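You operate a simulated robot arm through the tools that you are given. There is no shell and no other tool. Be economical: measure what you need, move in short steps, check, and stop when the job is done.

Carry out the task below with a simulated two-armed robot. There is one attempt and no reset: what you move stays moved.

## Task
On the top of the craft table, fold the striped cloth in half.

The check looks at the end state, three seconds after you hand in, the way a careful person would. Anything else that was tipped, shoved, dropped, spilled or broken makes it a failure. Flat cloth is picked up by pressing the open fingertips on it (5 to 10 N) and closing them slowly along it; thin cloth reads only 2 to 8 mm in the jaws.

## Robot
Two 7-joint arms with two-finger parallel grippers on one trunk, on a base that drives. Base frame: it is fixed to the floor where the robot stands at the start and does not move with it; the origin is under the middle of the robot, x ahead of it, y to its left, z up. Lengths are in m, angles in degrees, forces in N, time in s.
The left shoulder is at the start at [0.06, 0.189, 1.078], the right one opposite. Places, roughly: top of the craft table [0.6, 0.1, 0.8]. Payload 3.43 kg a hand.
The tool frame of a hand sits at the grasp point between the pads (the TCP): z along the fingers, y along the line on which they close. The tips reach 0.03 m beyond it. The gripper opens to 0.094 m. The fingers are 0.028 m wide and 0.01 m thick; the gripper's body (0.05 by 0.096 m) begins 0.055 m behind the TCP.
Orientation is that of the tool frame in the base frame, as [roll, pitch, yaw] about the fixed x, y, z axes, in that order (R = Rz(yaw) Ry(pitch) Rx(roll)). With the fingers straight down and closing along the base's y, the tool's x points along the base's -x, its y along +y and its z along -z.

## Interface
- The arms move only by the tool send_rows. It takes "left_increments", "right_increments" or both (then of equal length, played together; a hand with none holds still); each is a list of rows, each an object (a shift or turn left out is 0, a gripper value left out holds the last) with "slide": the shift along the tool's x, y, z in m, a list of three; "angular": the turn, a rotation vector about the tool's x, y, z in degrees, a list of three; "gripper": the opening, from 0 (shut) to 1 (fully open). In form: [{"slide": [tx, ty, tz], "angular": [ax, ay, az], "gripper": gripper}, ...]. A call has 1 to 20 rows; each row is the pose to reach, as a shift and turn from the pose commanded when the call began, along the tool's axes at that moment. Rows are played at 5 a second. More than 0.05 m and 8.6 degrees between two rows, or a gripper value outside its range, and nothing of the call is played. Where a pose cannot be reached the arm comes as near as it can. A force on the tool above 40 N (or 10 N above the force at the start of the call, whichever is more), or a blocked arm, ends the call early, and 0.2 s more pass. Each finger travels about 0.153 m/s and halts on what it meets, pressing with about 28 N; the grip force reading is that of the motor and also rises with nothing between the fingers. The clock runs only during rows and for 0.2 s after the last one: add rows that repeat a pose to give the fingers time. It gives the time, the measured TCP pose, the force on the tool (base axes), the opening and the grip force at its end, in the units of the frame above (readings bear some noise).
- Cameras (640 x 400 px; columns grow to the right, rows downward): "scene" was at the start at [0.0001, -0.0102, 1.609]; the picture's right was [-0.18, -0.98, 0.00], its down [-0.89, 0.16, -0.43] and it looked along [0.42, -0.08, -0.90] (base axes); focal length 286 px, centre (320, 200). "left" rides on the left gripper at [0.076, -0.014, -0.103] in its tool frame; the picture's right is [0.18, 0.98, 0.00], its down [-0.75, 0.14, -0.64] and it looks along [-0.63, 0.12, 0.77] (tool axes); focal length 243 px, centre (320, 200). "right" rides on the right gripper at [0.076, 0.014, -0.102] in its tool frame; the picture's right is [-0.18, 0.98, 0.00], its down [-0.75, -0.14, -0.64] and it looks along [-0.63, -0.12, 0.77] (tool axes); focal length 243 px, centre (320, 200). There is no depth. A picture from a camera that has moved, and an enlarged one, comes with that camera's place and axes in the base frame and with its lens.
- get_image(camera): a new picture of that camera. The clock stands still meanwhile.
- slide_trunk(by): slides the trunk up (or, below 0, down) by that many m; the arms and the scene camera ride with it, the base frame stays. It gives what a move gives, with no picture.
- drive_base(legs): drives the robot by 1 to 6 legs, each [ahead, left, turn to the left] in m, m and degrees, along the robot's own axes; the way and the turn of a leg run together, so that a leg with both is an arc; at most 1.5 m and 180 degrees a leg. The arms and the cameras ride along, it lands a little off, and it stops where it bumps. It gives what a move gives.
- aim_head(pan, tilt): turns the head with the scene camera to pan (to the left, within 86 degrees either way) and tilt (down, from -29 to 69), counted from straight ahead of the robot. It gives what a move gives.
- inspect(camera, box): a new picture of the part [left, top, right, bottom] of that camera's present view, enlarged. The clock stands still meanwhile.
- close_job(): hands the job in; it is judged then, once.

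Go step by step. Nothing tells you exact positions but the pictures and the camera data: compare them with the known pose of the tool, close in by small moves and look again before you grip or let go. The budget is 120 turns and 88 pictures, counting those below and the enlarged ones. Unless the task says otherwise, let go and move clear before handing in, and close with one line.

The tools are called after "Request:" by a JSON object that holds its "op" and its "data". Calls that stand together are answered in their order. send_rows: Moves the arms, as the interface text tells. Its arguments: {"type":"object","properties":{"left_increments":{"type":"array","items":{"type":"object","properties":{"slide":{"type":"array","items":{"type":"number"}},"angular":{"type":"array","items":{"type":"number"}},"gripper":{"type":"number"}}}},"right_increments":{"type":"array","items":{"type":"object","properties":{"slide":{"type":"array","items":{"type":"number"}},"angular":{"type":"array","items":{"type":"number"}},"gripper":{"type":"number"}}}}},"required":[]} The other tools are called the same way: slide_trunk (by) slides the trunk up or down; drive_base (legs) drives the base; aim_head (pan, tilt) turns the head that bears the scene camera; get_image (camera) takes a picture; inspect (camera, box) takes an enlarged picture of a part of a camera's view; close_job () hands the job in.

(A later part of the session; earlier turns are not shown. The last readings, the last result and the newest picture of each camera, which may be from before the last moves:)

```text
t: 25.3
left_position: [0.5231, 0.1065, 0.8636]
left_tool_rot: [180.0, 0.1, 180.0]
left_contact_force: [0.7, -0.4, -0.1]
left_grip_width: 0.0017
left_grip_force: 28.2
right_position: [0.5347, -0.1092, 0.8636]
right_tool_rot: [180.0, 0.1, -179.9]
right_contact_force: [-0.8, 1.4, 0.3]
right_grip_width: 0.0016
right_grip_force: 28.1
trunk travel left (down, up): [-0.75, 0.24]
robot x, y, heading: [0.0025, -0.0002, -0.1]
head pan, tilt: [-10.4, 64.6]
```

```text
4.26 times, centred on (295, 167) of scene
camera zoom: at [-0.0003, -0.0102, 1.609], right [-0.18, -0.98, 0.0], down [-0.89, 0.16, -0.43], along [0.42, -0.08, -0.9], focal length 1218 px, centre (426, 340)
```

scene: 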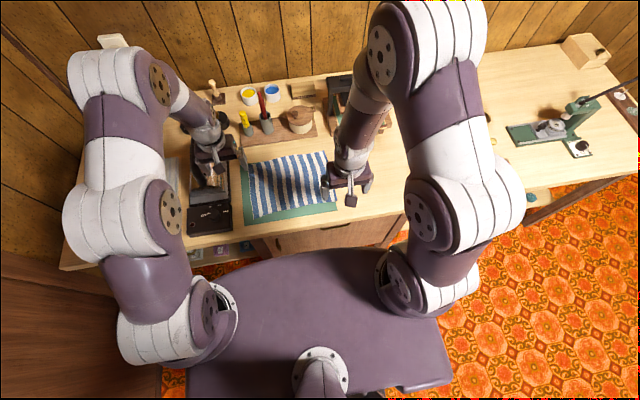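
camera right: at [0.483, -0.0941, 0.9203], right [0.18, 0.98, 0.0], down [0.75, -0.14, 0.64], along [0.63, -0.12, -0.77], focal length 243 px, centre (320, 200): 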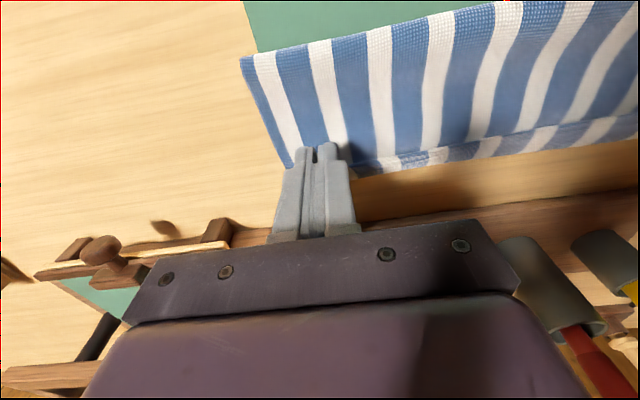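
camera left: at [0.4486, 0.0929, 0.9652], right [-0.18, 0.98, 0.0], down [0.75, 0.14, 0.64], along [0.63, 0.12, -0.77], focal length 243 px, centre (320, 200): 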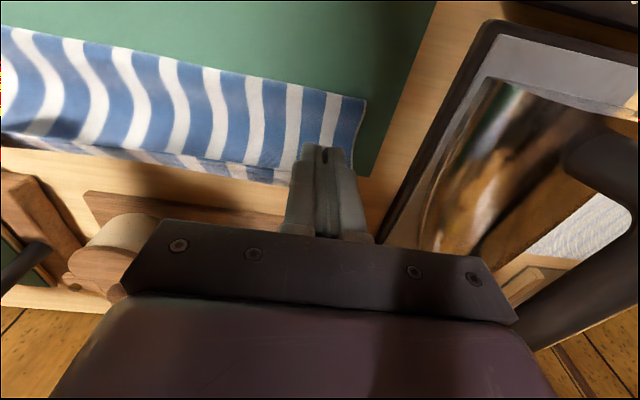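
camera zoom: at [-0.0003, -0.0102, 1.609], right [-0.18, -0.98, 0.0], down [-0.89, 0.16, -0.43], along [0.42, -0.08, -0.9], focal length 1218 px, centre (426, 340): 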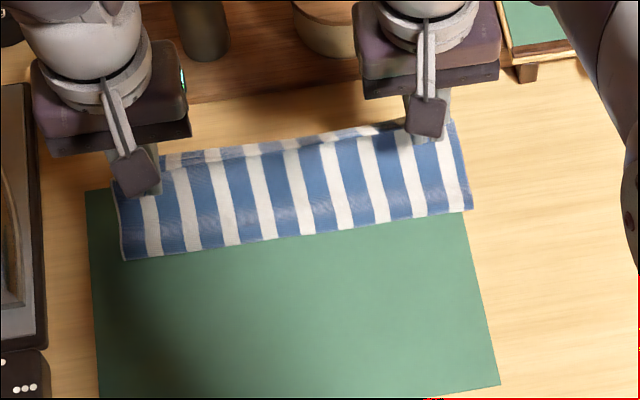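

Comparing the views, the rear strip stayed put while the hands moved, so it is the lower layer after all, with its back edge now at x ≈ 0.598. I'll bring both hems to just short of that edge and lower.

Request:
{"op": "send_rows", "data": {"left_increments": [{"slide": [-0.012, 0, 0.004]}, {"slide": [-0.024, 0, 0.012]}, {"slide": [-0.036, 0, 0.023]}, {"slide": [-0.046, 0, 0.035]}, {"slide": [-0.051, 0, 0.047]}, {"slide": [-0.054, 0, 0.058]}, {"slide": [-0.054, 0, 0.058]}], "right_increments": [{"slide": [-0.009, 0, 0.004]}, {"slide": [-0.018, 0, 0.012]}, {"slide": [-0.028, 0, 0.023]}, {"slide": [-0.036, 0, 0.035]}, {"slide": [-0.04, 0, 0.047]}, {"slide": [-0.043, 0, 0.058]}, {"slide": [-0.043, 0, 0.058]}]}}

Request:
{"op": "inspect", "data": {"camera": "left", "box": [0, 20, 420, 240]}}

Request:
{"op": "inspect", "data": {"camera": "right", "box": [230, 30, 640, 230]}}

Request:
{"op": "inspect", "data": {"camera": "scene", "box": [230, 130, 350, 205]}}

```text
t: 26.9
left_position: [0.5798, 0.1062, 0.8049]
left_tool_rot: [179.9, 0.2, 180.0]
left_contact_force: [-0.6, -1.9, -0.7]
left_grip_width: 0.0015
left_grip_force: 27.4
right_position: [0.5775, -0.1079, 0.8047]
right_tool_rot: [-179.9, 0.1, -179.9]
right_contact_force: [0.1, 0.6, 0.0]
right_grip_width: 0.0011
right_grip_force: 28.0
trunk travel left (down, up): [-0.75, 0.24]
robot x, y, heading: [-0.0004, -0.0023, -0.1]
head pan, tilt: [-10.4, 64.6]
```

```text
1.52 times, centred on (210, 130) of left
camera zoom: at [0.5032, 0.0928, 0.9068], right [-0.18, 0.98, 0.0], down [0.75, 0.14, 0.64], along [0.63, 0.12, -0.77], focal length 370 px, centre (488, 307)
```

zoom: 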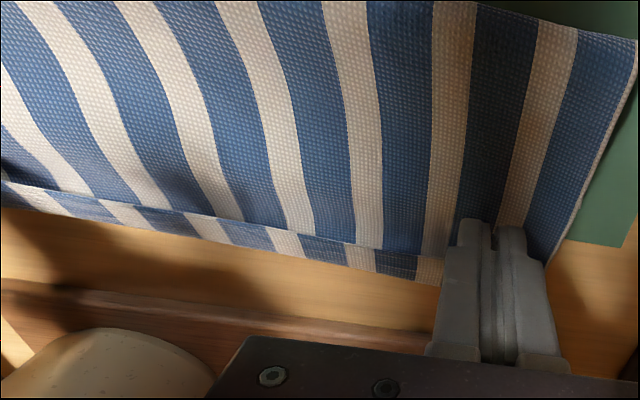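

```text
1.56 times, centred on (435, 130) of right
camera zoom: at [0.4995, -0.0938, 0.9088], right [0.18, 0.98, 0.0], down [0.75, -0.14, 0.64], along [0.63, -0.12, -0.77], focal length 379 px, centre (140, 309)
```

zoom: 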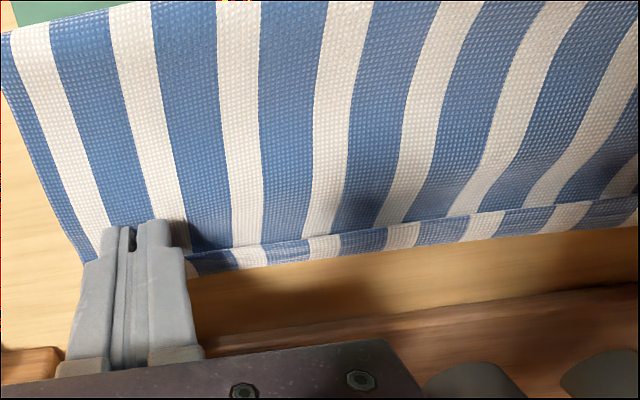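

```text
5.33 times, centred on (290, 168) of scene
camera zoom: at [-0.0003, -0.0102, 1.609], right [-0.18, -0.98, 0.0], down [-0.89, 0.16, -0.43], along [0.42, -0.08, -0.9], focal length 1527 px, centre (480, 373)
```

zoom: 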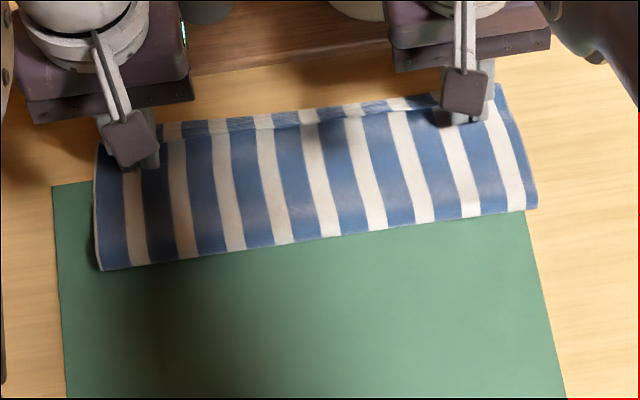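

It's still ambiguous which layer the rear strip belongs to. I'll raise the hands toward the fold line so the scene camera can see the lower layer's back edge directly.

Request:
{"op": "send_rows", "data": {"left_increments": [{"slide": [0.004, 0, -0.02]}, {"slide": [0.012, 0, -0.038]}, {"slide": [0.026, 0, -0.052]}, {"slide": [0.044, 0, -0.064]}, {"slide": [0.064, 0, -0.073]}, {"slide": [0.084, 0, -0.078]}, {"slide": [0.104, 0, -0.08]}, {"slide": [0.104, 0, -0.08]}], "right_increments": [{"slide": [0.004, 0, -0.02]}, {"slide": [0.012, 0, -0.038]}, {"slide": [0.026, 0, -0.052]}, {"slide": [0.044, 0, -0.064]}, {"slide": [0.062, 0, -0.073]}, {"slide": [0.08, 0, -0.078]}, {"slide": [0.1, 0, -0.08]}, {"slide": [0.1, 0, -0.08]}]}}

Request:
{"op": "inspect", "data": {"camera": "scene", "box": [220, 120, 370, 214]}}

Request:
{"op": "get_image", "data": {"camera": "right"}}

```text
t: 28.7
left_position: [0.4742, 0.1064, 0.8848]
left_tool_rot: [180.0, 0.0, -179.9]
left_contact_force: [0.0, -1.4, 0.0]
left_grip_width: 0.0017
left_grip_force: 28.0
right_position: [0.4792, -0.1087, 0.8848]
right_tool_rot: [179.9, 0.1, -179.9]
right_contact_force: [0.0, 2.0, -0.5]
right_grip_width: 0.0014
right_grip_force: 27.5
trunk travel left (down, up): [-0.75, 0.24]
robot x, y, heading: [0.0011, -0.0033, -0.0]
head pan, tilt: [-10.4, 64.6]
```

```text
4.26 times, centred on (295, 167) of scene
camera zoom: at [0.0013, -0.0102, 1.609], right [-0.18, -0.98, 0.0], down [-0.89, 0.16, -0.43], along [0.42, -0.08, -0.9], focal length 1218 px, centre (426, 340)
```

zoom: 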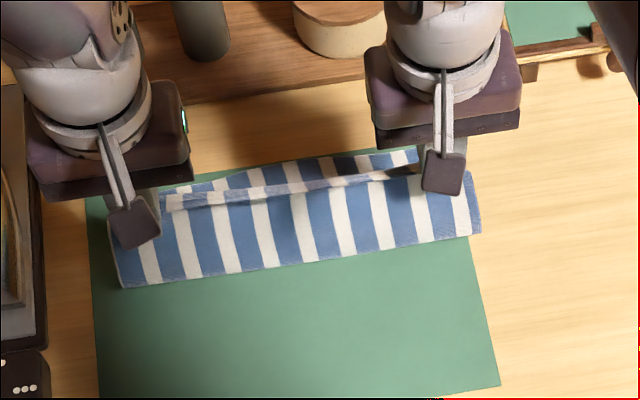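

```text
49 pictures are left
camera right: at [0.3999, -0.0944, 0.9879], right [0.18, 0.98, 0.0], down [0.75, -0.14, 0.64], along [0.63, -0.12, -0.77], focal length 243 px, centre (320, 200)
```

right: 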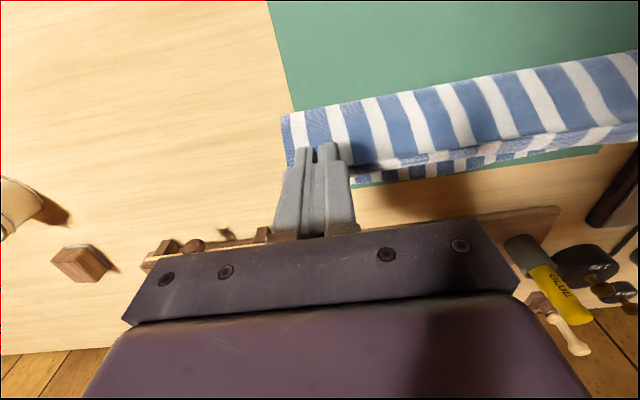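

Now it's clear: the lower layer's back edge is at x ≈ 0.570, and there is also a ~12 mm flipped hem strip on the upper layer. I'll move to hold the hem about 4 cm above, so that when unrolled it reaches x ≈ 0.57, and release from there so it can straighten.

Request:
{"op": "send_rows", "data": {"left_increments": [{"slide": [-0.015, 0, 0.002]}, {"slide": [-0.03, 0, 0.008]}, {"slide": [-0.042, 0, 0.018]}, {"slide": [-0.052, 0, 0.03]}, {"slide": [-0.058, 0, 0.04]}, {"slide": [-0.061, 0, 0.047]}, {"slide": [-0.061, 0, 0.047]}], "right_increments": [{"slide": [-0.015, 0, 0.002]}, {"slide": [-0.028, 0, 0.008]}, {"slide": [-0.04, 0, 0.018]}, {"slide": [-0.05, 0, 0.03]}, {"slide": [-0.056, 0, 0.04]}, {"slide": [-0.058, 0, 0.047]}, {"slide": [-0.058, 0, 0.047]}]}}

Request:
{"op": "send_rows", "data": {"left_increments": [{"gripper": 0.3}, {"gripper": 0.3}, {"slide": [0, 0, -0.01], "gripper": 0.3}, {"slide": [0, 0, -0.03]}, {"slide": [0, 0, -0.06]}, {"slide": [0.02, 0, -0.09]}, {"slide": [0.02, 0, -0.09]}], "right_increments": [{"gripper": 0.3}, {"gripper": 0.3}, {"slide": [0, 0, -0.01], "gripper": 0.3}, {"slide": [0, 0, -0.03]}, {"slide": [0, 0, -0.06]}, {"slide": [0.02, 0, -0.09]}, {"slide": [0.02, 0, -0.09]}]}}

Request:
{"op": "get_image", "data": {"camera": "left"}}

Request:
{"op": "get_image", "data": {"camera": "right"}}

Request:
{"op": "inspect", "data": {"camera": "scene", "box": [220, 120, 370, 214]}}

```text
t: 30.3
left_position: [0.5365, 0.1057, 0.8376]
left_tool_rot: [-180.0, 0.1, 180.0]
left_contact_force: [-0.2, -1.5, 0.1]
left_grip_width: 0.0017
left_grip_force: 27.8
right_position: [0.5351, -0.1082, 0.839]
right_tool_rot: [-179.9, 0.1, 179.9]
right_contact_force: [0.3, 1.1, -0.6]
right_grip_width: 0.0016
right_grip_force: 27.9
trunk travel left (down, up): [-0.75, 0.24]
robot x, y, heading: [-0.001, -0.0006, 0.2]
head pan, tilt: [-10.4, 64.6]
```

```text
t: 31.9
left_position: [0.5158, 0.1066, 0.9271]
left_tool_rot: [-180.0, 0.0, 179.9]
left_contact_force: [1.2, 0.3, -0.7]
left_grip_width: 0.0283
left_grip_force: 0.0
right_position: [0.5164, -0.1086, 0.9279]
right_tool_rot: [-179.9, 0.1, 180.0]
right_contact_force: [1.2, -0.8, -0.5]
right_grip_width: 0.0284
right_grip_force: 0.1
trunk travel left (down, up): [-0.75, 0.24]
robot x, y, heading: [-0.0, -0.0001, -0.1]
head pan, tilt: [-10.4, 64.6]
```

```text
48 pictures are left
camera left: at [0.4404, 0.0934, 1.0289], right [-0.18, 0.98, 0.0], down [0.75, 0.14, 0.64], along [0.63, 0.12, -0.77], focal length 243 px, centre (320, 200)
```

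left: 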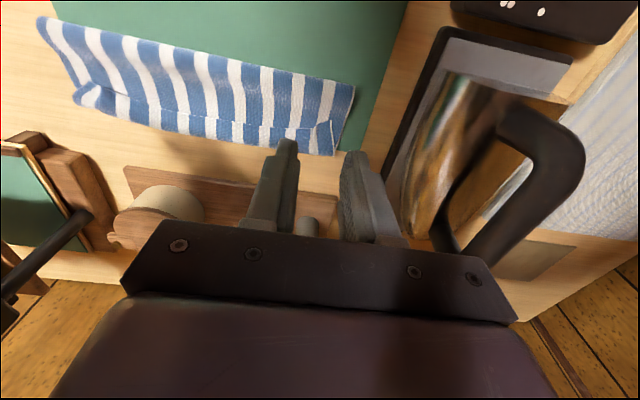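

```text
47 pictures are left
camera right: at [0.4387, -0.094, 1.0314], right [0.18, 0.98, 0.0], down [0.75, -0.14, 0.64], along [0.63, -0.12, -0.77], focal length 243 px, centre (320, 200)
```

right: 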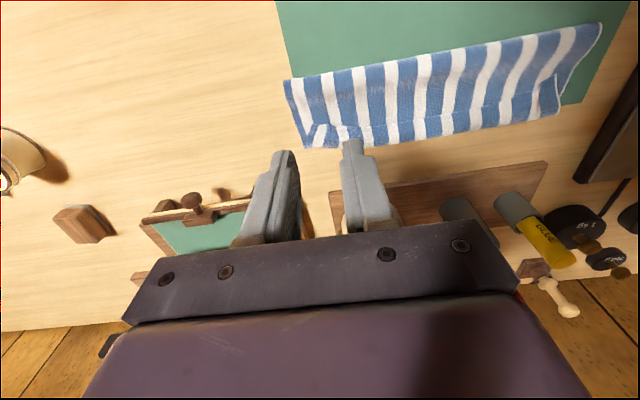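

```text
4.26 times, centred on (295, 167) of scene
camera zoom: at [0.0026, -0.0102, 1.609], right [-0.18, -0.98, 0.0], down [-0.89, 0.16, -0.43], along [0.42, -0.08, -0.9], focal length 1218 px, centre (426, 340)
```

zoom: 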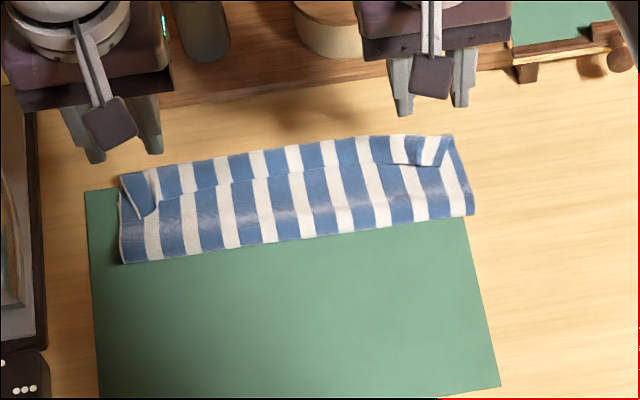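

Released; I'll look closely at how it settled.

Request:
{"op": "inspect", "data": {"camera": "scene", "box": [240, 145, 340, 190]}}

Request:
{"op": "inspect", "data": {"camera": "left", "box": [20, 0, 380, 180]}}

Request:
{"op": "inspect", "data": {"camera": "right", "box": [270, 10, 620, 170]}}

```text
6.40 times, centred on (290, 168) of scene
camera zoom: at [0.0026, -0.0102, 1.609], right [-0.18, -0.98, 0.0], down [-0.89, 0.16, -0.43], along [0.42, -0.08, -0.9], focal length 1832 px, centre (512, 408)
```

zoom: 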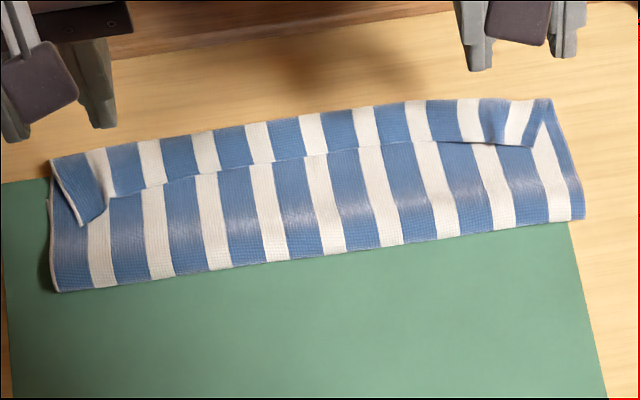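

```text
1.78 times, centred on (200, 90) of left
camera zoom: at [0.4404, 0.0934, 1.0289], right [-0.18, 0.98, 0.0], down [0.75, 0.14, 0.64], along [0.63, 0.12, -0.77], focal length 431 px, centre (533, 396)
```

zoom: 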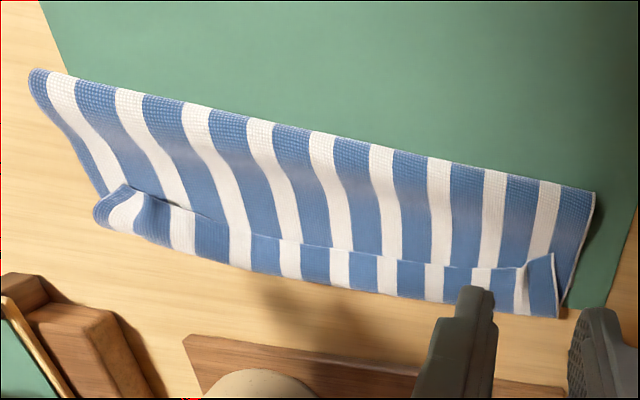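

```text
1.83 times, centred on (445, 90) of right
camera zoom: at [0.4387, -0.094, 1.0314], right [0.18, 0.98, 0.0], down [0.75, -0.14, 0.64], along [0.63, -0.12, -0.77], focal length 444 px, centre (91, 401)
```

zoom: 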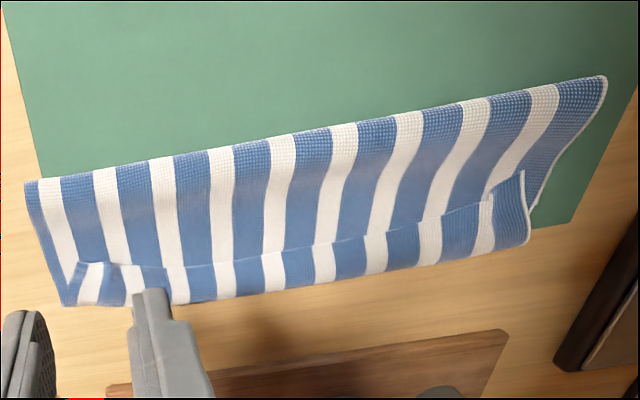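

The hem fell doubled back ~30 mm (free edge at x ≈ 0.54–0.56, roll at x ≈ 0.588). I'll brush it out: with the grippers fully open the four fingertips land just in front of the free hem and sweep it back, pushing the flap open. First, position above.

Request:
{"op": "send_rows", "data": {"left_increments": [{"slide": [0, -0.02, 0], "gripper": 1.0}, {"slide": [0, -0.0416, 0.02]}, {"slide": [0, -0.0416, 0.055]}, {"slide": [0, -0.0416, 0.09]}, {"slide": [0, -0.0416, 0.11]}, {"slide": [0, -0.0416, 0.12]}, {"slide": [0, -0.0416, 0.12]}], "right_increments": [{"slide": [0, 0.02, 0], "gripper": 1.0}, {"slide": [0, 0.0406, 0.02]}, {"slide": [0, 0.0406, 0.055]}, {"slide": [0, 0.0406, 0.09]}, {"slide": [0, 0.0406, 0.11]}, {"slide": [0, 0.0406, 0.12]}, {"slide": [0, 0.0406, 0.12]}]}}

Request:
{"op": "get_image", "data": {"camera": "left"}}

Request:
{"op": "get_image", "data": {"camera": "right"}}

```text
t: 33.5
left_position: [0.5174, 0.0655, 0.8081]
left_tool_rot: [180.0, 0.1, -179.9]
left_contact_force: [0.1, 0.4, -0.2]
left_grip_width: 0.0942
left_grip_force: 0.0
right_position: [0.517, -0.0668, 0.8081]
right_tool_rot: [179.9, 0.1, 180.0]
right_contact_force: [0.0, 0.7, -0.4]
right_grip_width: 0.0938
right_grip_force: 0.0
trunk travel left (down, up): [-0.75, 0.24]
robot x, y, heading: [-0.0016, 0.0011, -0.1]
head pan, tilt: [-10.4, 64.6]
```

```text
42 pictures are left
camera left: at [0.4398, 0.0517, 0.9092], right [-0.18, 0.98, 0.0], down [0.75, 0.14, 0.64], along [0.63, 0.12, -0.77], focal length 243 px, centre (320, 200)
```

left: 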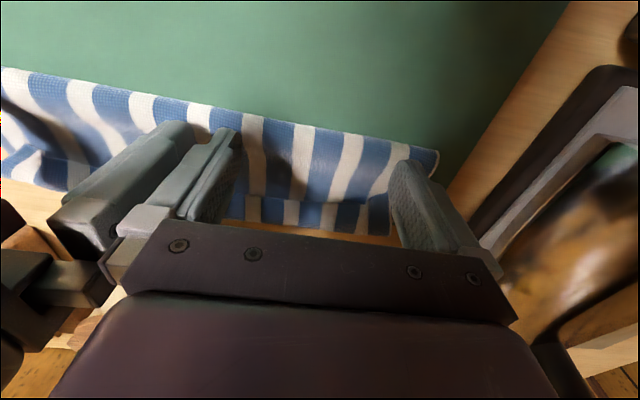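

```text
41 pictures are left
camera right: at [0.4383, -0.0526, 0.911], right [0.18, 0.98, 0.0], down [0.75, -0.14, 0.64], along [0.63, -0.12, -0.77], focal length 243 px, centre (320, 200)
```

right: 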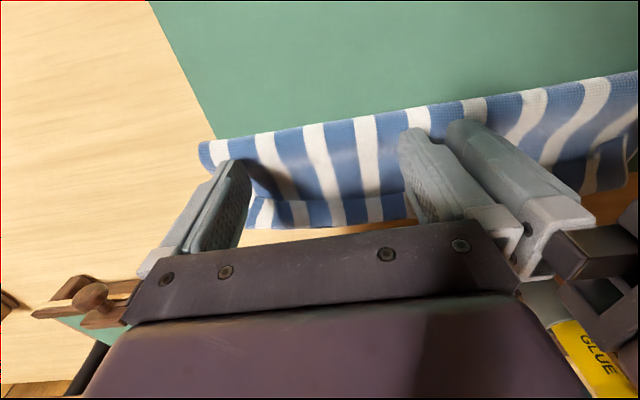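

The four tips are placed in front of the hem. I'll descend to light contact.

Request:
{"op": "send_rows", "data": {"left_increments": [{"slide": [0, 0, 0.004]}, {"slide": [0, 0, 0.007]}, {"slide": [0, 0, 0.01]}, {"slide": [0, 0, 0.0115]}, {"slide": [0, 0, 0.0115]}], "right_increments": [{"slide": [0, 0, 0.004]}, {"slide": [0, 0, 0.007]}, {"slide": [0, 0, 0.01]}, {"slide": [0, 0, 0.0115]}, {"slide": [0, 0, 0.0115]}]}}

```text
t: 34.7
left_position: [0.5167, 0.0644, 0.7958]
left_tool_rot: [179.9, 0.2, -180.0]
left_contact_force: [0.6, -0.5, -0.6]
left_grip_width: 0.0939
left_grip_force: 0.1
right_position: [0.5173, -0.0671, 0.7963]
right_tool_rot: [-180.0, 0.2, -180.0]
right_contact_force: [0.5, 0.4, 5.6]
right_grip_width: 0.0938
right_grip_force: 0.1
trunk travel left (down, up): [-0.75, 0.24]
robot x, y, heading: [-0.0, -0.0011, -0.2]
head pan, tilt: [-10.4, 64.6]
```

Light contact. Now I'll sweep slowly toward the back.

Request:
{"op": "send_rows", "data": {"left_increments": [{"slide": [-0.006, 0, 0.0003]}, {"slide": [-0.012, 0, 0.0003]}, {"slide": [-0.018, 0, 0.0003]}, {"slide": [-0.024, 0, 0.0003]}, {"slide": [-0.03, 0, 0.0003]}, {"slide": [-0.036, 0, 0.0003]}, {"slide": [-0.042, 0, 0.0003]}, {"slide": [-0.048, 0, 0.0003]}, {"slide": [-0.054, 0, 0.0003]}, {"slide": [-0.054, 0, 0.0003]}], "right_increments": [{"slide": [-0.006, 0, -0.0002]}, {"slide": [-0.012, 0, -0.0002]}, {"slide": [-0.018, 0, -0.0002]}, {"slide": [-0.024, 0, -0.0002]}, {"slide": [-0.03, 0, -0.0002]}, {"slide": [-0.036, 0, -0.0002]}, {"slide": [-0.042, 0, -0.0002]}, {"slide": [-0.048, 0, -0.0002]}, {"slide": [-0.054, 0, -0.0002]}, {"slide": [-0.054, 0, -0.0002]}]}}

Request:
{"op": "get_image", "data": {"camera": "left"}}

Request:
{"op": "inspect", "data": {"camera": "scene", "box": [230, 130, 350, 205]}}

```text
t: 36.9
left_position: [0.5706, 0.0634, 0.7965]
left_tool_rot: [-180.0, 0.1, 179.9]
left_contact_force: [0.0, 0.3, -0.6]
left_grip_width: 0.0941
left_grip_force: 0.1
right_position: [0.5702, -0.0674, 0.7961]
right_tool_rot: [-180.0, 0.2, 179.9]
right_contact_force: [0.4, -0.1, 1.1]
right_grip_width: 0.0943
right_grip_force: 0.0
trunk travel left (down, up): [-0.75, 0.24]
robot x, y, heading: [-0.0014, -0.0003, 0.1]
head pan, tilt: [-10.4, 64.6]
```

```text
40 pictures are left
camera left: at [0.4943, 0.0512, 0.8978], right [-0.18, 0.98, 0.0], down [0.75, 0.14, 0.64], along [0.63, 0.12, -0.77], focal length 243 px, centre (320, 200)
```

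left: 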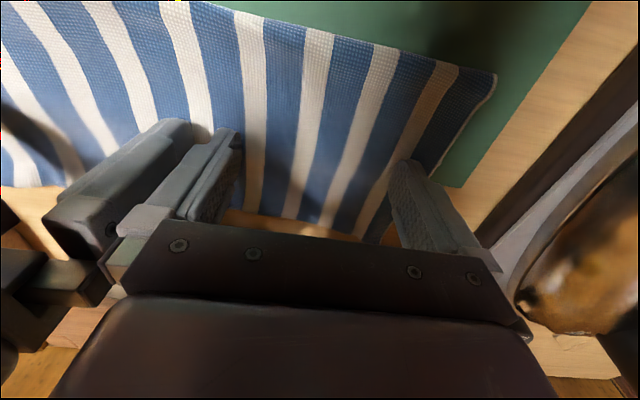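

```text
5.33 times, centred on (290, 168) of scene
camera zoom: at [-0.0001, -0.0102, 1.609], right [-0.18, -0.98, 0.0], down [-0.89, 0.16, -0.43], along [0.42, -0.08, -0.9], focal length 1527 px, centre (480, 373)
```

zoom: 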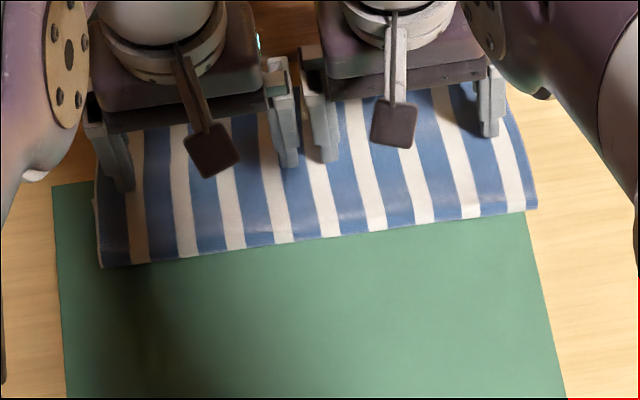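

The brushing worked: no flap visible now. I'll lift straight up and inspect.

Request:
{"op": "send_rows", "data": {"left_increments": [{"slide": [0, 0, -0.015]}, {"slide": [0, 0, -0.04]}, {"slide": [0, 0, -0.08]}, {"slide": [0.03, 0.02, -0.12]}, {"slide": [0.06, 0.04, -0.16]}, {"slide": [0.1, 0.05, -0.17]}, {"slide": [0.1, 0.05, -0.17]}], "right_increments": [{"slide": [0, 0, -0.015]}, {"slide": [0, 0, -0.04]}, {"slide": [0, 0, -0.08]}, {"slide": [0.03, -0.02, -0.12]}, {"slide": [0.06, -0.04, -0.16]}, {"slide": [0.1, -0.05, -0.17]}, {"slide": [0.1, -0.05, -0.17]}]}}

Request:
{"op": "inspect", "data": {"camera": "scene", "box": [230, 130, 350, 205]}}

Request:
{"op": "get_image", "data": {"camera": "left"}}

Request:
{"op": "get_image", "data": {"camera": "right"}}

```text
refused: row 4 steps farther than a row can; nothing moved
```

```text
5.33 times, centred on (290, 168) of scene
camera zoom: at [-0.0001, -0.0102, 1.609], right [-0.18, -0.98, 0.0], down [-0.89, 0.16, -0.43], along [0.42, -0.08, -0.9], focal length 1527 px, centre (480, 373)
```

zoom: 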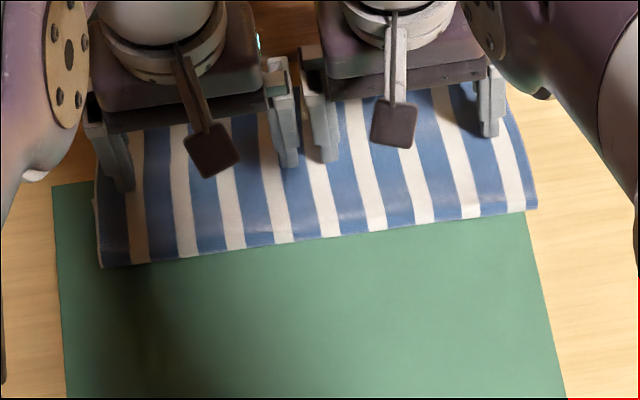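

```text
37 pictures are left
camera left: at [0.4943, 0.0512, 0.8978], right [-0.18, 0.98, 0.0], down [0.75, 0.14, 0.64], along [0.63, 0.12, -0.77], focal length 243 px, centre (320, 200)
```

left: 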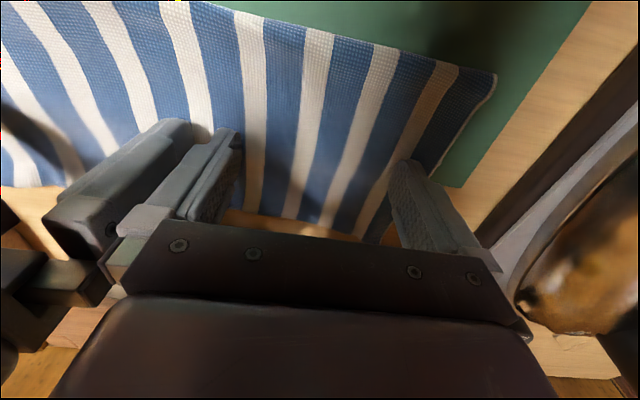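

```text
36 pictures are left
camera right: at [0.4915, -0.0533, 0.9002], right [0.18, 0.98, 0.0], down [0.75, -0.14, 0.64], along [0.63, -0.12, -0.77], focal length 243 px, centre (320, 200)
```

right: 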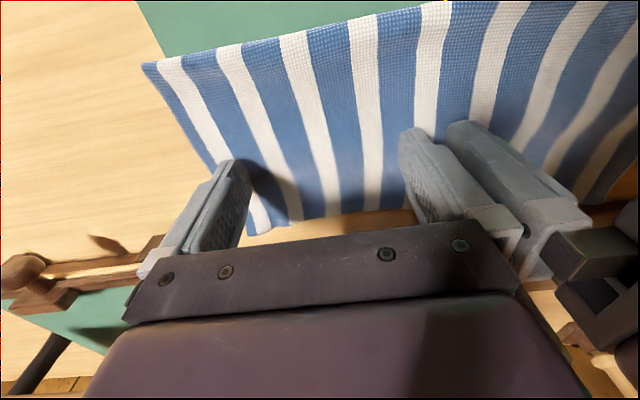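

The move was refused for a too-large step and nothing moved; I'll repeat it with smaller steps.

Request:
{"op": "send_rows", "data": {"left_increments": [{"slide": [0, 0, -0.015]}, {"slide": [0, 0, -0.04]}, {"slide": [0, 0, -0.075]}, {"slide": [0.02, 0.01, -0.105]}, {"slide": [0.045, 0.02, -0.135]}, {"slide": [0.07, 0.035, -0.16]}, {"slide": [0.1, 0.05, -0.17]}, {"slide": [0.1, 0.05, -0.17]}], "right_increments": [{"slide": [0, 0, -0.015]}, {"slide": [0, 0, -0.04]}, {"slide": [0, 0, -0.075]}, {"slide": [0.02, -0.01, -0.105]}, {"slide": [0.045, -0.02, -0.135]}, {"slide": [0.07, -0.035, -0.16]}, {"slide": [0.1, -0.05, -0.17]}, {"slide": [0.1, -0.05, -0.17]}]}}

Request:
{"op": "inspect", "data": {"camera": "scene", "box": [230, 130, 350, 205]}}

Request:
{"op": "get_image", "data": {"camera": "left"}}

Request:
{"op": "get_image", "data": {"camera": "right"}}

```text
t: 38.7
left_position: [0.4698, 0.1156, 0.9664]
left_tool_rot: [180.0, 0.0, 179.9]
left_contact_force: [-0.2, 0.3, 0.3]
left_grip_width: 0.0939
left_grip_force: 0.0
right_position: [0.4705, -0.118, 0.9676]
right_tool_rot: [180.0, 0.0, -179.9]
right_contact_force: [0.3, -0.4, -0.5]
right_grip_width: 0.0939
right_grip_force: 0.1
trunk travel left (down, up): [-0.75, 0.24]
robot x, y, heading: [-0.0015, 0.0006, -0.0]
head pan, tilt: [-10.4, 64.6]
```

```text
5.33 times, centred on (290, 168) of scene
camera zoom: at [0.0022, -0.0102, 1.609], right [-0.18, -0.98, 0.0], down [-0.89, 0.16, -0.43], along [0.42, -0.08, -0.9], focal length 1527 px, centre (480, 373)
```

zoom: 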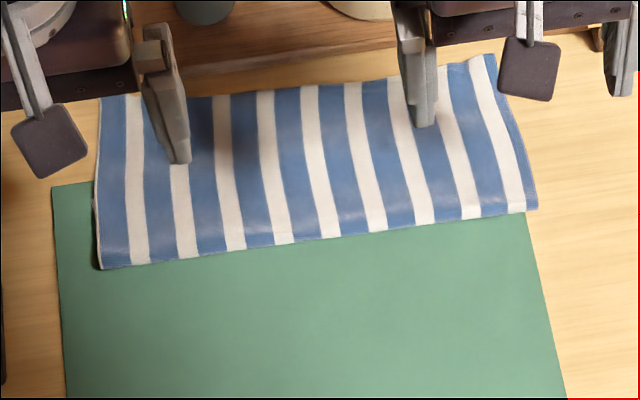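

```text
34 pictures are left
camera left: at [0.3944, 0.102, 1.0674], right [-0.18, 0.98, 0.0], down [0.75, 0.14, 0.64], along [0.63, 0.12, -0.77], focal length 243 px, centre (320, 200)
```

left: 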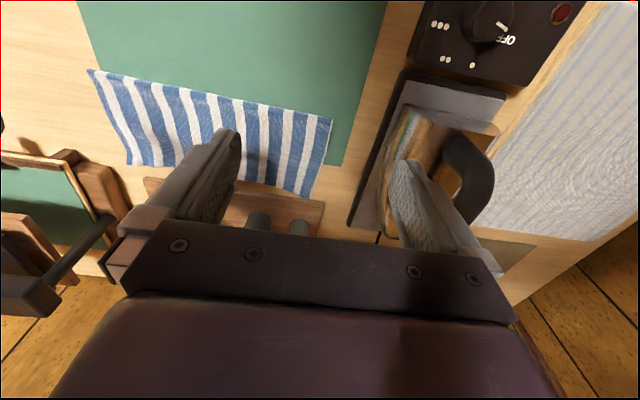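

```text
33 pictures are left
camera right: at [0.3924, -0.1037, 1.0697], right [0.18, 0.98, 0.0], down [0.75, -0.14, 0.64], along [0.63, -0.12, -0.77], focal length 243 px, centre (320, 200)
```

right: 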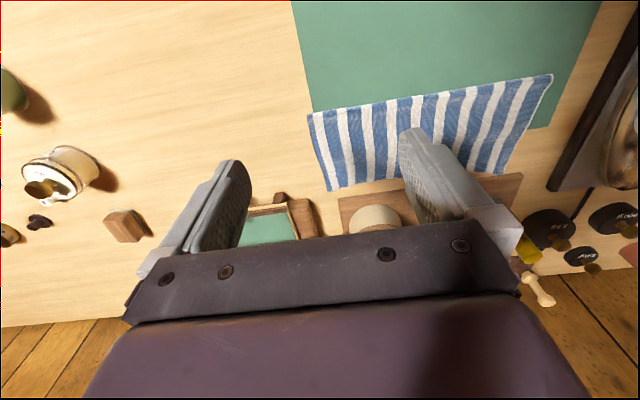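

The fold now lies flat, but the top layer overhangs: fold line x ≈ 0.508, top hem x ≈ 0.635, lower hem probably ≈ 0.585. I'll check the hem corners, then re-grip the overhanging hem (now in its natural orientation) to re-set the fold.

Request:
{"op": "inspect", "data": {"camera": "left", "box": [80, 60, 340, 220]}}

Request:
{"op": "inspect", "data": {"camera": "right", "box": [300, 60, 560, 220]}}

```text
2.46 times, centred on (210, 140) of left
camera zoom: at [0.3944, 0.102, 1.0674], right [-0.18, 0.98, 0.0], down [0.75, 0.14, 0.64], along [0.63, 0.12, -0.77], focal length 597 px, centre (591, 348)
```

zoom: 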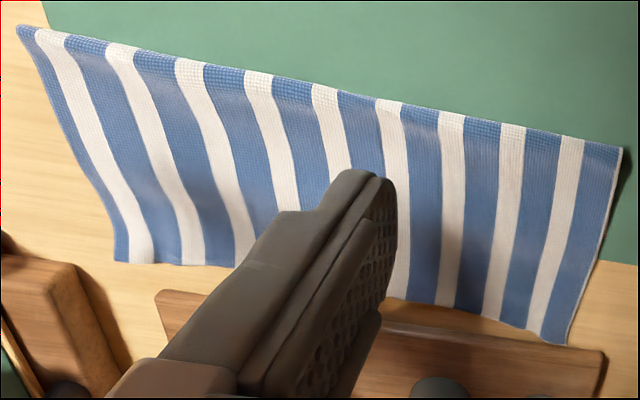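

```text
2.46 times, centred on (430, 140) of right
camera zoom: at [0.3924, -0.1037, 1.0697], right [0.18, 0.98, 0.0], down [0.75, -0.14, 0.64], along [0.63, -0.12, -0.77], focal length 597 px, centre (49, 348)
```

zoom: 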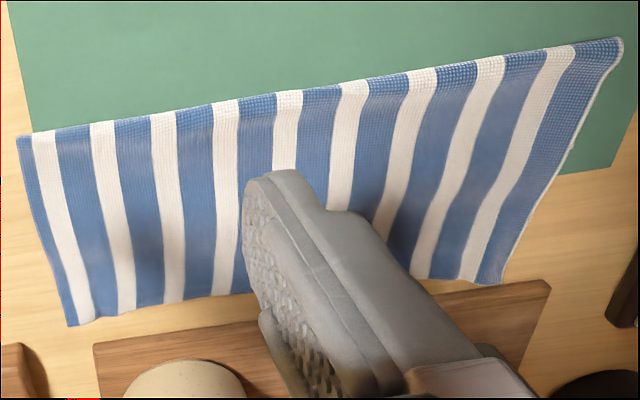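

The top hem corners are at (0.641, 0.132) and (0.625, -0.136). I'll come down inside them, over the overhang, staying clear of the board and cups.

Request:
{"op": "send_rows", "data": {"left_increments": [{"slide": [-0.04, -0.003, 0], "gripper": 0.32}, {"slide": [-0.08, -0.006, 0]}, {"slide": [-0.12, -0.0096, 0.01]}, {"slide": [-0.147, -0.0096, 0.04]}, {"slide": [-0.147, -0.0096, 0.08]}, {"slide": [-0.147, -0.0096, 0.12]}, {"slide": [-0.147, -0.0096, 0.15]}, {"slide": [-0.147, -0.0096, 0.162]}, {"slide": [-0.147, -0.0096, 0.162]}], "right_increments": [{"slide": [-0.04, 0.003, 0], "gripper": 0.32}, {"slide": [-0.08, 0.006, 0]}, {"slide": [-0.11, 0.007, 0.01]}, {"slide": [-0.134, 0.007, 0.04]}, {"slide": [-0.134, 0.007, 0.08]}, {"slide": [-0.134, 0.007, 0.12]}, {"slide": [-0.134, 0.007, 0.15]}, {"slide": [-0.134, 0.007, 0.162]}, {"slide": [-0.134, 0.007, 0.162]}]}}

Request:
{"op": "get_image", "data": {"camera": "left"}}

Request:
{"op": "get_image", "data": {"camera": "right"}}

```text
t: 40.7
left_position: [0.615, 0.1052, 0.8045]
left_tool_rot: [180.0, 0.2, -179.9]
left_contact_force: [0.2, -0.5, 1.0]
left_grip_width: 0.0302
left_grip_force: 0.1
left hand out of reach, approached as far as the arm can: row 4
right_position: [0.6036, -0.1106, 0.8043]
right_tool_rot: [180.0, 0.1, 180.0]
right_contact_force: [0.4, 0.2, -0.3]
right_grip_width: 0.0303
right_grip_force: 0.1
trunk travel left (down, up): [-0.75, 0.24]
robot x, y, heading: [-0.0002, -0.0013, -0.0]
head pan, tilt: [-10.4, 64.6]
```

```text
30 pictures are left
camera left: at [0.5384, 0.0921, 0.9054], right [-0.18, 0.98, 0.0], down [0.75, 0.14, 0.64], along [0.63, 0.12, -0.77], focal length 243 px, centre (320, 200)
```

left: 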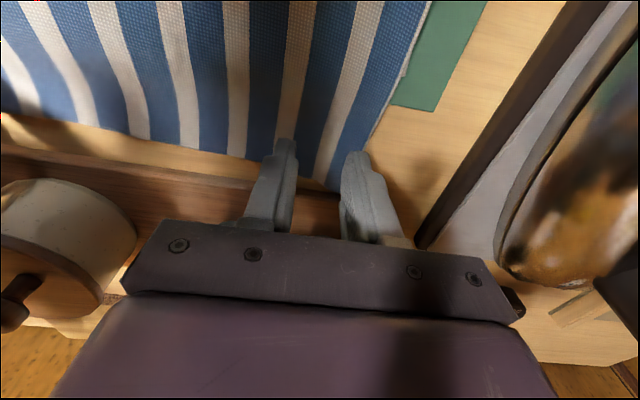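

```text
29 pictures are left
camera right: at [0.5259, -0.096, 0.9069], right [0.18, 0.98, 0.0], down [0.75, -0.14, 0.64], along [0.63, -0.12, -0.77], focal length 243 px, centre (320, 200)
```

right: 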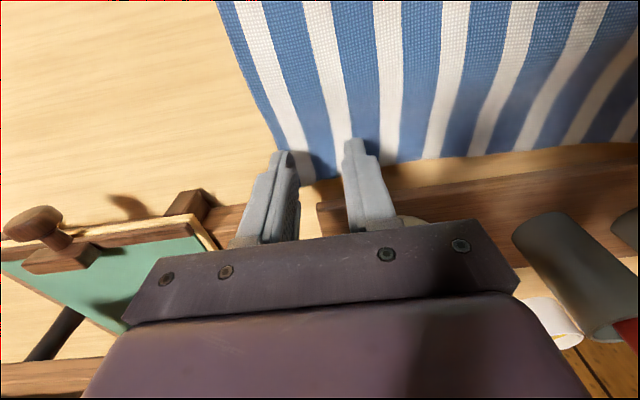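

Positions look good. Descend to light contact.

Request:
{"op": "send_rows", "data": {"left_increments": [{"slide": [0, -0.003, 0.004]}, {"slide": [0, -0.003, 0.007]}, {"slide": [0, -0.003, 0.009]}, {"slide": [0, -0.003, 0.0105]}, {"slide": [0, -0.003, 0.0105]}], "right_increments": [{"slide": [0, 0.001, 0.004]}, {"slide": [0, 0.001, 0.007]}, {"slide": [0, 0.001, 0.009]}, {"slide": [0, 0.001, 0.0105]}, {"slide": [0, 0.001, 0.0105]}]}}

```text
t: 41.9
left_position: [0.6124, 0.1036, 0.7951]
left_tool_rot: [-180.0, 0.1, -179.9]
left_contact_force: [0.2, 0.3, -0.1]
left_grip_width: 0.0302
left_grip_force: 0.2
left hand out of reach, approached as far as the arm can: row 1, 2, 3, 4, 5
right_position: [0.6044, -0.1106, 0.7942]
right_tool_rot: [179.9, 0.1, -180.0]
right_contact_force: [-0.6, 0.0, 0.4]
right_grip_width: 0.0303
right_grip_force: 0.1
trunk travel left (down, up): [-0.75, 0.24]
robot x, y, heading: [-0.005, -0.0001, -0.1]
head pan, tilt: [-10.4, 64.6]
```

Request:
{"op": "send_rows", "data": {"left_increments": [{"slide": [0.005, 0, 0]}, {"slide": [0.005, 0, 0.001]}, {"slide": [0.005, 0, 0.002]}, {"slide": [0.005, 0, 0.002]}], "right_increments": [{"slide": [0, 0, 0]}, {"slide": [0, 0, 0.001]}, {"slide": [0, 0, 0.002]}, {"slide": [0, 0, 0.002]}]}}

```text
t: 42.9
left_position: [0.6076, 0.1041, 0.7929]
left_tool_rot: [-179.9, 0.1, -180.0]
left_contact_force: [1.1, -0.5, -0.5]
left_grip_width: 0.03
left_grip_force: 0.0
right_position: [0.606, -0.1099, 0.7912]
right_tool_rot: [-180.0, 0.0, -179.9]
right_contact_force: [-0.4, 0.0, 0.0]
right_grip_width: 0.0301
right_grip_force: 0.1
trunk travel left (down, up): [-0.75, 0.24]
robot x, y, heading: [-0.0005, -0.0004, 0.1]
head pan, tilt: [-10.4, 64.6]
```

Request:
{"op": "send_rows", "data": {"left_increments": [{"slide": [0, 0, 0.001]}, {"slide": [0, 0, 0.002]}, {"slide": [0, 0, 0.002]}], "right_increments": [{"slide": [0, 0, 0.0007]}, {"slide": [0, 0, 0.0015]}, {"slide": [0, 0, 0.0015]}]}}

```text
t: 43.7
left_position: [0.6077, 0.1022, 0.7917]
left_tool_rot: [-180.0, 0.1, 180.0]
left_contact_force: [0.6, 0.5, 3.5]
left_grip_width: 0.03
left_grip_force: 0.0
right_position: [0.603, -0.1103, 0.7916]
right_tool_rot: [179.9, 0.1, -180.0]
right_contact_force: [0.1, 0.0, 3.6]
right_grip_width: 0.0299
right_grip_force: 0.2
trunk travel left (down, up): [-0.75, 0.24]
robot x, y, heading: [-0.0011, -0.0021, 0.0]
head pan, tilt: [-10.4, 64.6]
```

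Contact at ~3.5 N on both; I'll press slightly more and close slowly.

Request:
{"op": "send_rows", "data": {"left_increments": [{"slide": [0, 0, 0.0003], "gripper": 0.29}, {"slide": [0, 0, 0.0003], "gripper": 0.26}, {"slide": [0, 0, 0.0003], "gripper": 0.23}, {"slide": [0, 0, 0.0003], "gripper": 0.2}, {"slide": [0, 0, 0.0003], "gripper": 0.17}, {"slide": [0, 0, 0.0003], "gripper": 0.14}, {"slide": [0, 0, 0.0003], "gripper": 0.11}, {"slide": [0, 0, 0.0003], "gripper": 0.08}, {"slide": [0, 0, 0.0003], "gripper": 0.05}, {"slide": [0, 0, 0.0003], "gripper": 0.02}, {"slide": [0, 0, 0.0003], "gripper": 0}, {"slide": [0, 0, 0.0003], "gripper": 0}], "right_increments": [{"slide": [0, 0, 0.0003], "gripper": 0.29}, {"slide": [0, 0, 0.0003], "gripper": 0.26}, {"slide": [0, 0, 0.0003], "gripper": 0.23}, {"slide": [0, 0, 0.0003], "gripper": 0.2}, {"slide": [0, 0, 0.0003], "gripper": 0.17}, {"slide": [0, 0, 0.0003], "gripper": 0.14}, {"slide": [0, 0, 0.0003], "gripper": 0.11}, {"slide": [0, 0, 0.0003], "gripper": 0.08}, {"slide": [0, 0, 0.0003], "gripper": 0.05}, {"slide": [0, 0, 0.0003], "gripper": 0.02}, {"slide": [0, 0, 0.0003], "gripper": 0}, {"slide": [0, 0, 0.0003], "gripper": 0}]}}

```text
t: 46.3
left_position: [0.6068, 0.1018, 0.792]
left_tool_rot: [180.0, 0.2, 179.9]
left_contact_force: [1.1, 0.9, 7.6]
left_grip_width: 0.0
left_grip_force: 28.3
right_position: [0.6029, -0.1102, 0.7916]
right_tool_rot: [-180.0, 0.2, -179.9]
right_contact_force: [0.5, -0.3, 5.8]
right_grip_width: 0.0023
right_grip_force: 28.2
trunk travel left (down, up): [-0.75, 0.24]
robot x, y, heading: [0.0, 0.0002, 0.1]
head pan, tilt: [-10.4, 64.6]
```

The left reads 0.0 mm, so it may have missed; let me look.

Request:
{"op": "inspect", "data": {"camera": "left", "box": [200, 60, 440, 240]}}

```text
2.22 times, centred on (320, 150) of left
camera zoom: at [0.5307, 0.0889, 0.8927], right [-0.18, 0.98, 0.0], down [0.75, 0.14, 0.64], along [0.63, 0.12, -0.76], focal length 539 px, centre (320, 311)
```

zoom: 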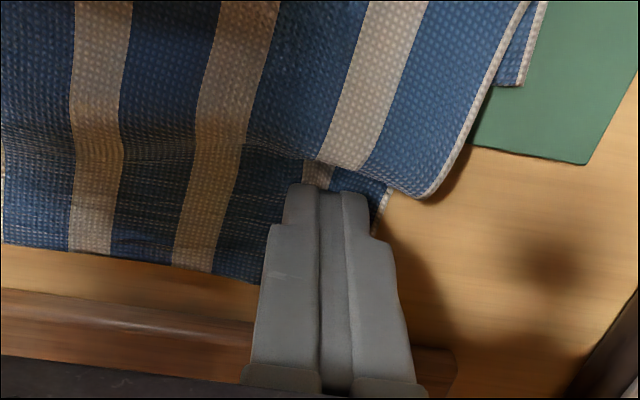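

The left outer finger had landed off the cloth's edge (edge at y ≈ 0.119 there). I also see the lower layer's back corner at x ≈ 0.562. I'll re-try the left grip further inward.

Request:
{"op": "send_rows", "data": {"left_increments": [{"gripper": 0.1}, {"slide": [0, 0, -0.01], "gripper": 0.2}, {"slide": [0, 0, -0.015], "gripper": 0.32}, {"slide": [0, -0.012, -0.015]}, {"slide": [0, -0.012, -0.008]}, {"slide": [0, -0.012, -0.003]}, {"slide": [0, -0.012, 0.0003]}, {"slide": [0, -0.012, 0.0006]}, {"slide": [0, -0.012, 0.0006]}]}}

Request:
{"op": "inspect", "data": {"camera": "left", "box": [200, 60, 440, 240]}}

```text
t: 48.3
left_position: [0.6065, 0.09, 0.7923]
left_tool_rot: [180.0, 0.1, 180.0]
left_contact_force: [-0.9, 0.8, 6.9]
left_grip_width: 0.0304
left_grip_force: 0.0
right_position: [0.6049, -0.1099, 0.7918]
right_tool_rot: [-180.0, 0.2, 179.9]
right_contact_force: [2.3, -0.4, 5.9]
right_grip_width: 0.0021
right_grip_force: 28.0
trunk travel left (down, up): [-0.75, 0.24]
robot x, y, heading: [-0.0002, 0.0013, -0.2]
head pan, tilt: [-10.4, 64.6]
```

```text
2.22 times, centred on (320, 150) of left
camera zoom: at [0.531, 0.0771, 0.8926], right [-0.18, 0.98, 0.0], down [0.75, 0.14, 0.64], along [0.63, 0.12, -0.76], focal length 539 px, centre (320, 311)
```

zoom: 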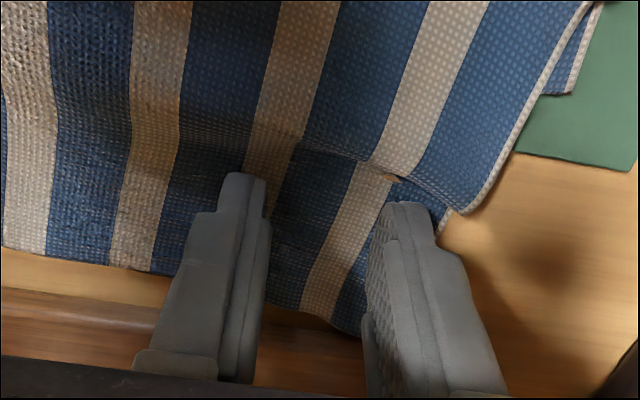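

Both left fingers are now on the cloth with ~7 N. Closing slowly.

Request:
{"op": "send_rows", "data": {"left_increments": [{"gripper": 0.29}, {"gripper": 0.26}, {"gripper": 0.23}, {"gripper": 0.2}, {"gripper": 0.17}, {"gripper": 0.14}, {"gripper": 0.11}, {"gripper": 0.08}, {"gripper": 0.05}, {"gripper": 0.02}, {"gripper": 0}, {"gripper": 0}]}}

Request:
{"op": "inspect", "data": {"camera": "left", "box": [200, 60, 440, 240]}}

```text
t: 50.9
left_position: [0.6064, 0.0915, 0.7918]
left_tool_rot: [-180.0, 0.2, 180.0]
left_contact_force: [-0.2, -2.5, 12.4]
left_grip_width: 0.0021
left_grip_force: 28.1
right_position: [0.6035, -0.1088, 0.7904]
right_tool_rot: [180.0, 0.3, -180.0]
right_contact_force: [0.6, 3.6, 3.4]
right_grip_width: 0.0022
right_grip_force: 27.4
trunk travel left (down, up): [-0.75, 0.24]
robot x, y, heading: [0.0018, 0.0012, -0.2]
head pan, tilt: [-10.4, 64.6]
```

```text
2.22 times, centred on (320, 150) of left
camera zoom: at [0.5306, 0.0771, 0.8925], right [-0.18, 0.98, 0.0], down [0.75, 0.14, 0.64], along [0.63, 0.12, -0.76], focal length 539 px, centre (320, 311)
```

zoom: 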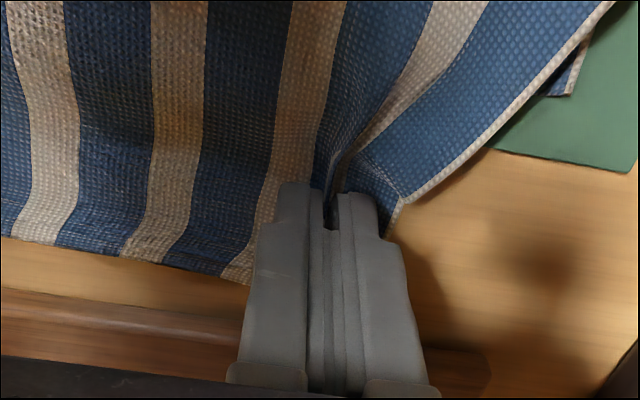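

Both hands hold the hem now. I'll lift and bring it forward so the lower layer lies flat again and the fold line moves to about x = 0.457.

Request:
{"op": "send_rows", "data": {"left_increments": [{"slide": [0, -0.001, -0.012]}, {"slide": [0.003, -0.001, -0.025]}, {"slide": [0.01, -0.001, -0.038]}, {"slide": [0.022, -0.001, -0.05]}, {"slide": [0.037, -0.001, -0.059]}, {"slide": [0.053, -0.001, -0.066]}, {"slide": [0.07, -0.001, -0.07]}, {"slide": [0.087, -0.001, -0.072]}, {"slide": [0.104, -0.001, -0.072]}, {"slide": [0.12, -0.001, -0.07]}, {"slide": [0.136, -0.001, -0.067]}, {"slide": [0.151, -0.001, -0.063]}, {"slide": [0.151, -0.001, -0.063]}], "right_increments": [{"slide": [0, 0.001, -0.012]}, {"slide": [0.003, 0.001, -0.025]}, {"slide": [0.01, 0.001, -0.038]}, {"slide": [0.022, 0.001, -0.05]}, {"slide": [0.037, 0.001, -0.059]}, {"slide": [0.053, 0.001, -0.066]}, {"slide": [0.07, 0.001, -0.07]}, {"slide": [0.087, 0.001, -0.072]}, {"slide": [0.104, 0.001, -0.072]}, {"slide": [0.12, 0.001, -0.07]}, {"slide": [0.136, 0.001, -0.067]}, {"slide": [0.151, 0.001, -0.063]}, {"slide": [0.151, 0.001, -0.063]}]}}

Request:
{"op": "inspect", "data": {"camera": "scene", "box": [220, 120, 370, 214]}}

Request:
{"op": "get_image", "data": {"camera": "left"}}

```text
t: 53.7
left_position: [0.4568, 0.0899, 0.8523]
left_tool_rot: [180.0, 0.1, -179.9]
left_contact_force: [-0.3, -3.4, 0.2]
left_grip_width: 0.002
left_grip_force: 28.1
right_position: [0.4525, -0.1098, 0.8522]
right_tool_rot: [-180.0, 0.1, -180.0]
right_contact_force: [0.7, 3.0, -0.5]
right_grip_width: 0.0023
right_grip_force: 27.9
trunk travel left (down, up): [-0.75, 0.24]
robot x, y, heading: [0.0026, -0.0051, 0.1]
head pan, tilt: [-10.4, 64.6]
```

```text
4.26 times, centred on (295, 167) of scene
camera zoom: at [0.0007, -0.0102, 1.609], right [-0.18, -0.98, 0.0], down [-0.89, 0.16, -0.43], along [0.42, -0.08, -0.9], focal length 1218 px, centre (426, 340)
```

zoom: 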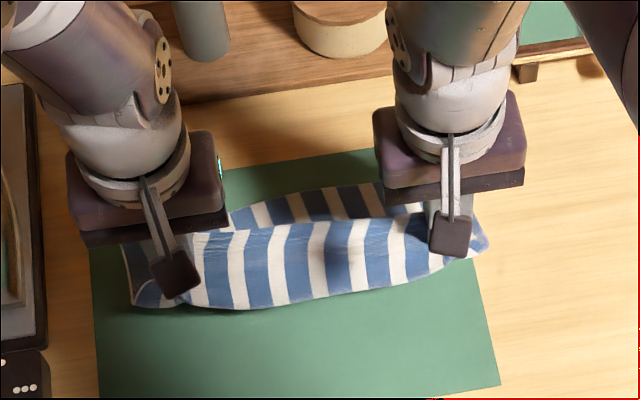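

```text
24 pictures are left
camera left: at [0.381, 0.0767, 0.9539], right [-0.18, 0.98, 0.0], down [0.75, 0.14, 0.64], along [0.63, 0.12, -0.77], focal length 243 px, centre (320, 200)
```

left: 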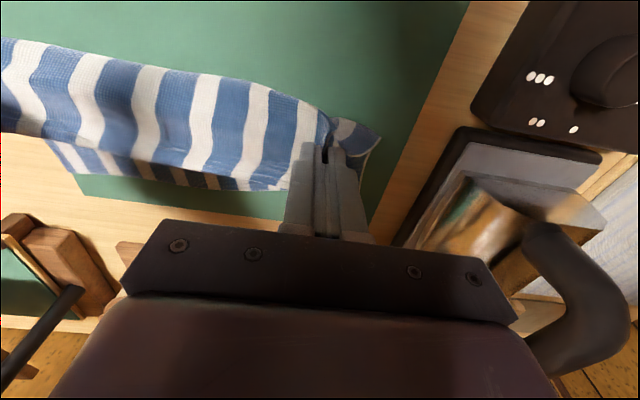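

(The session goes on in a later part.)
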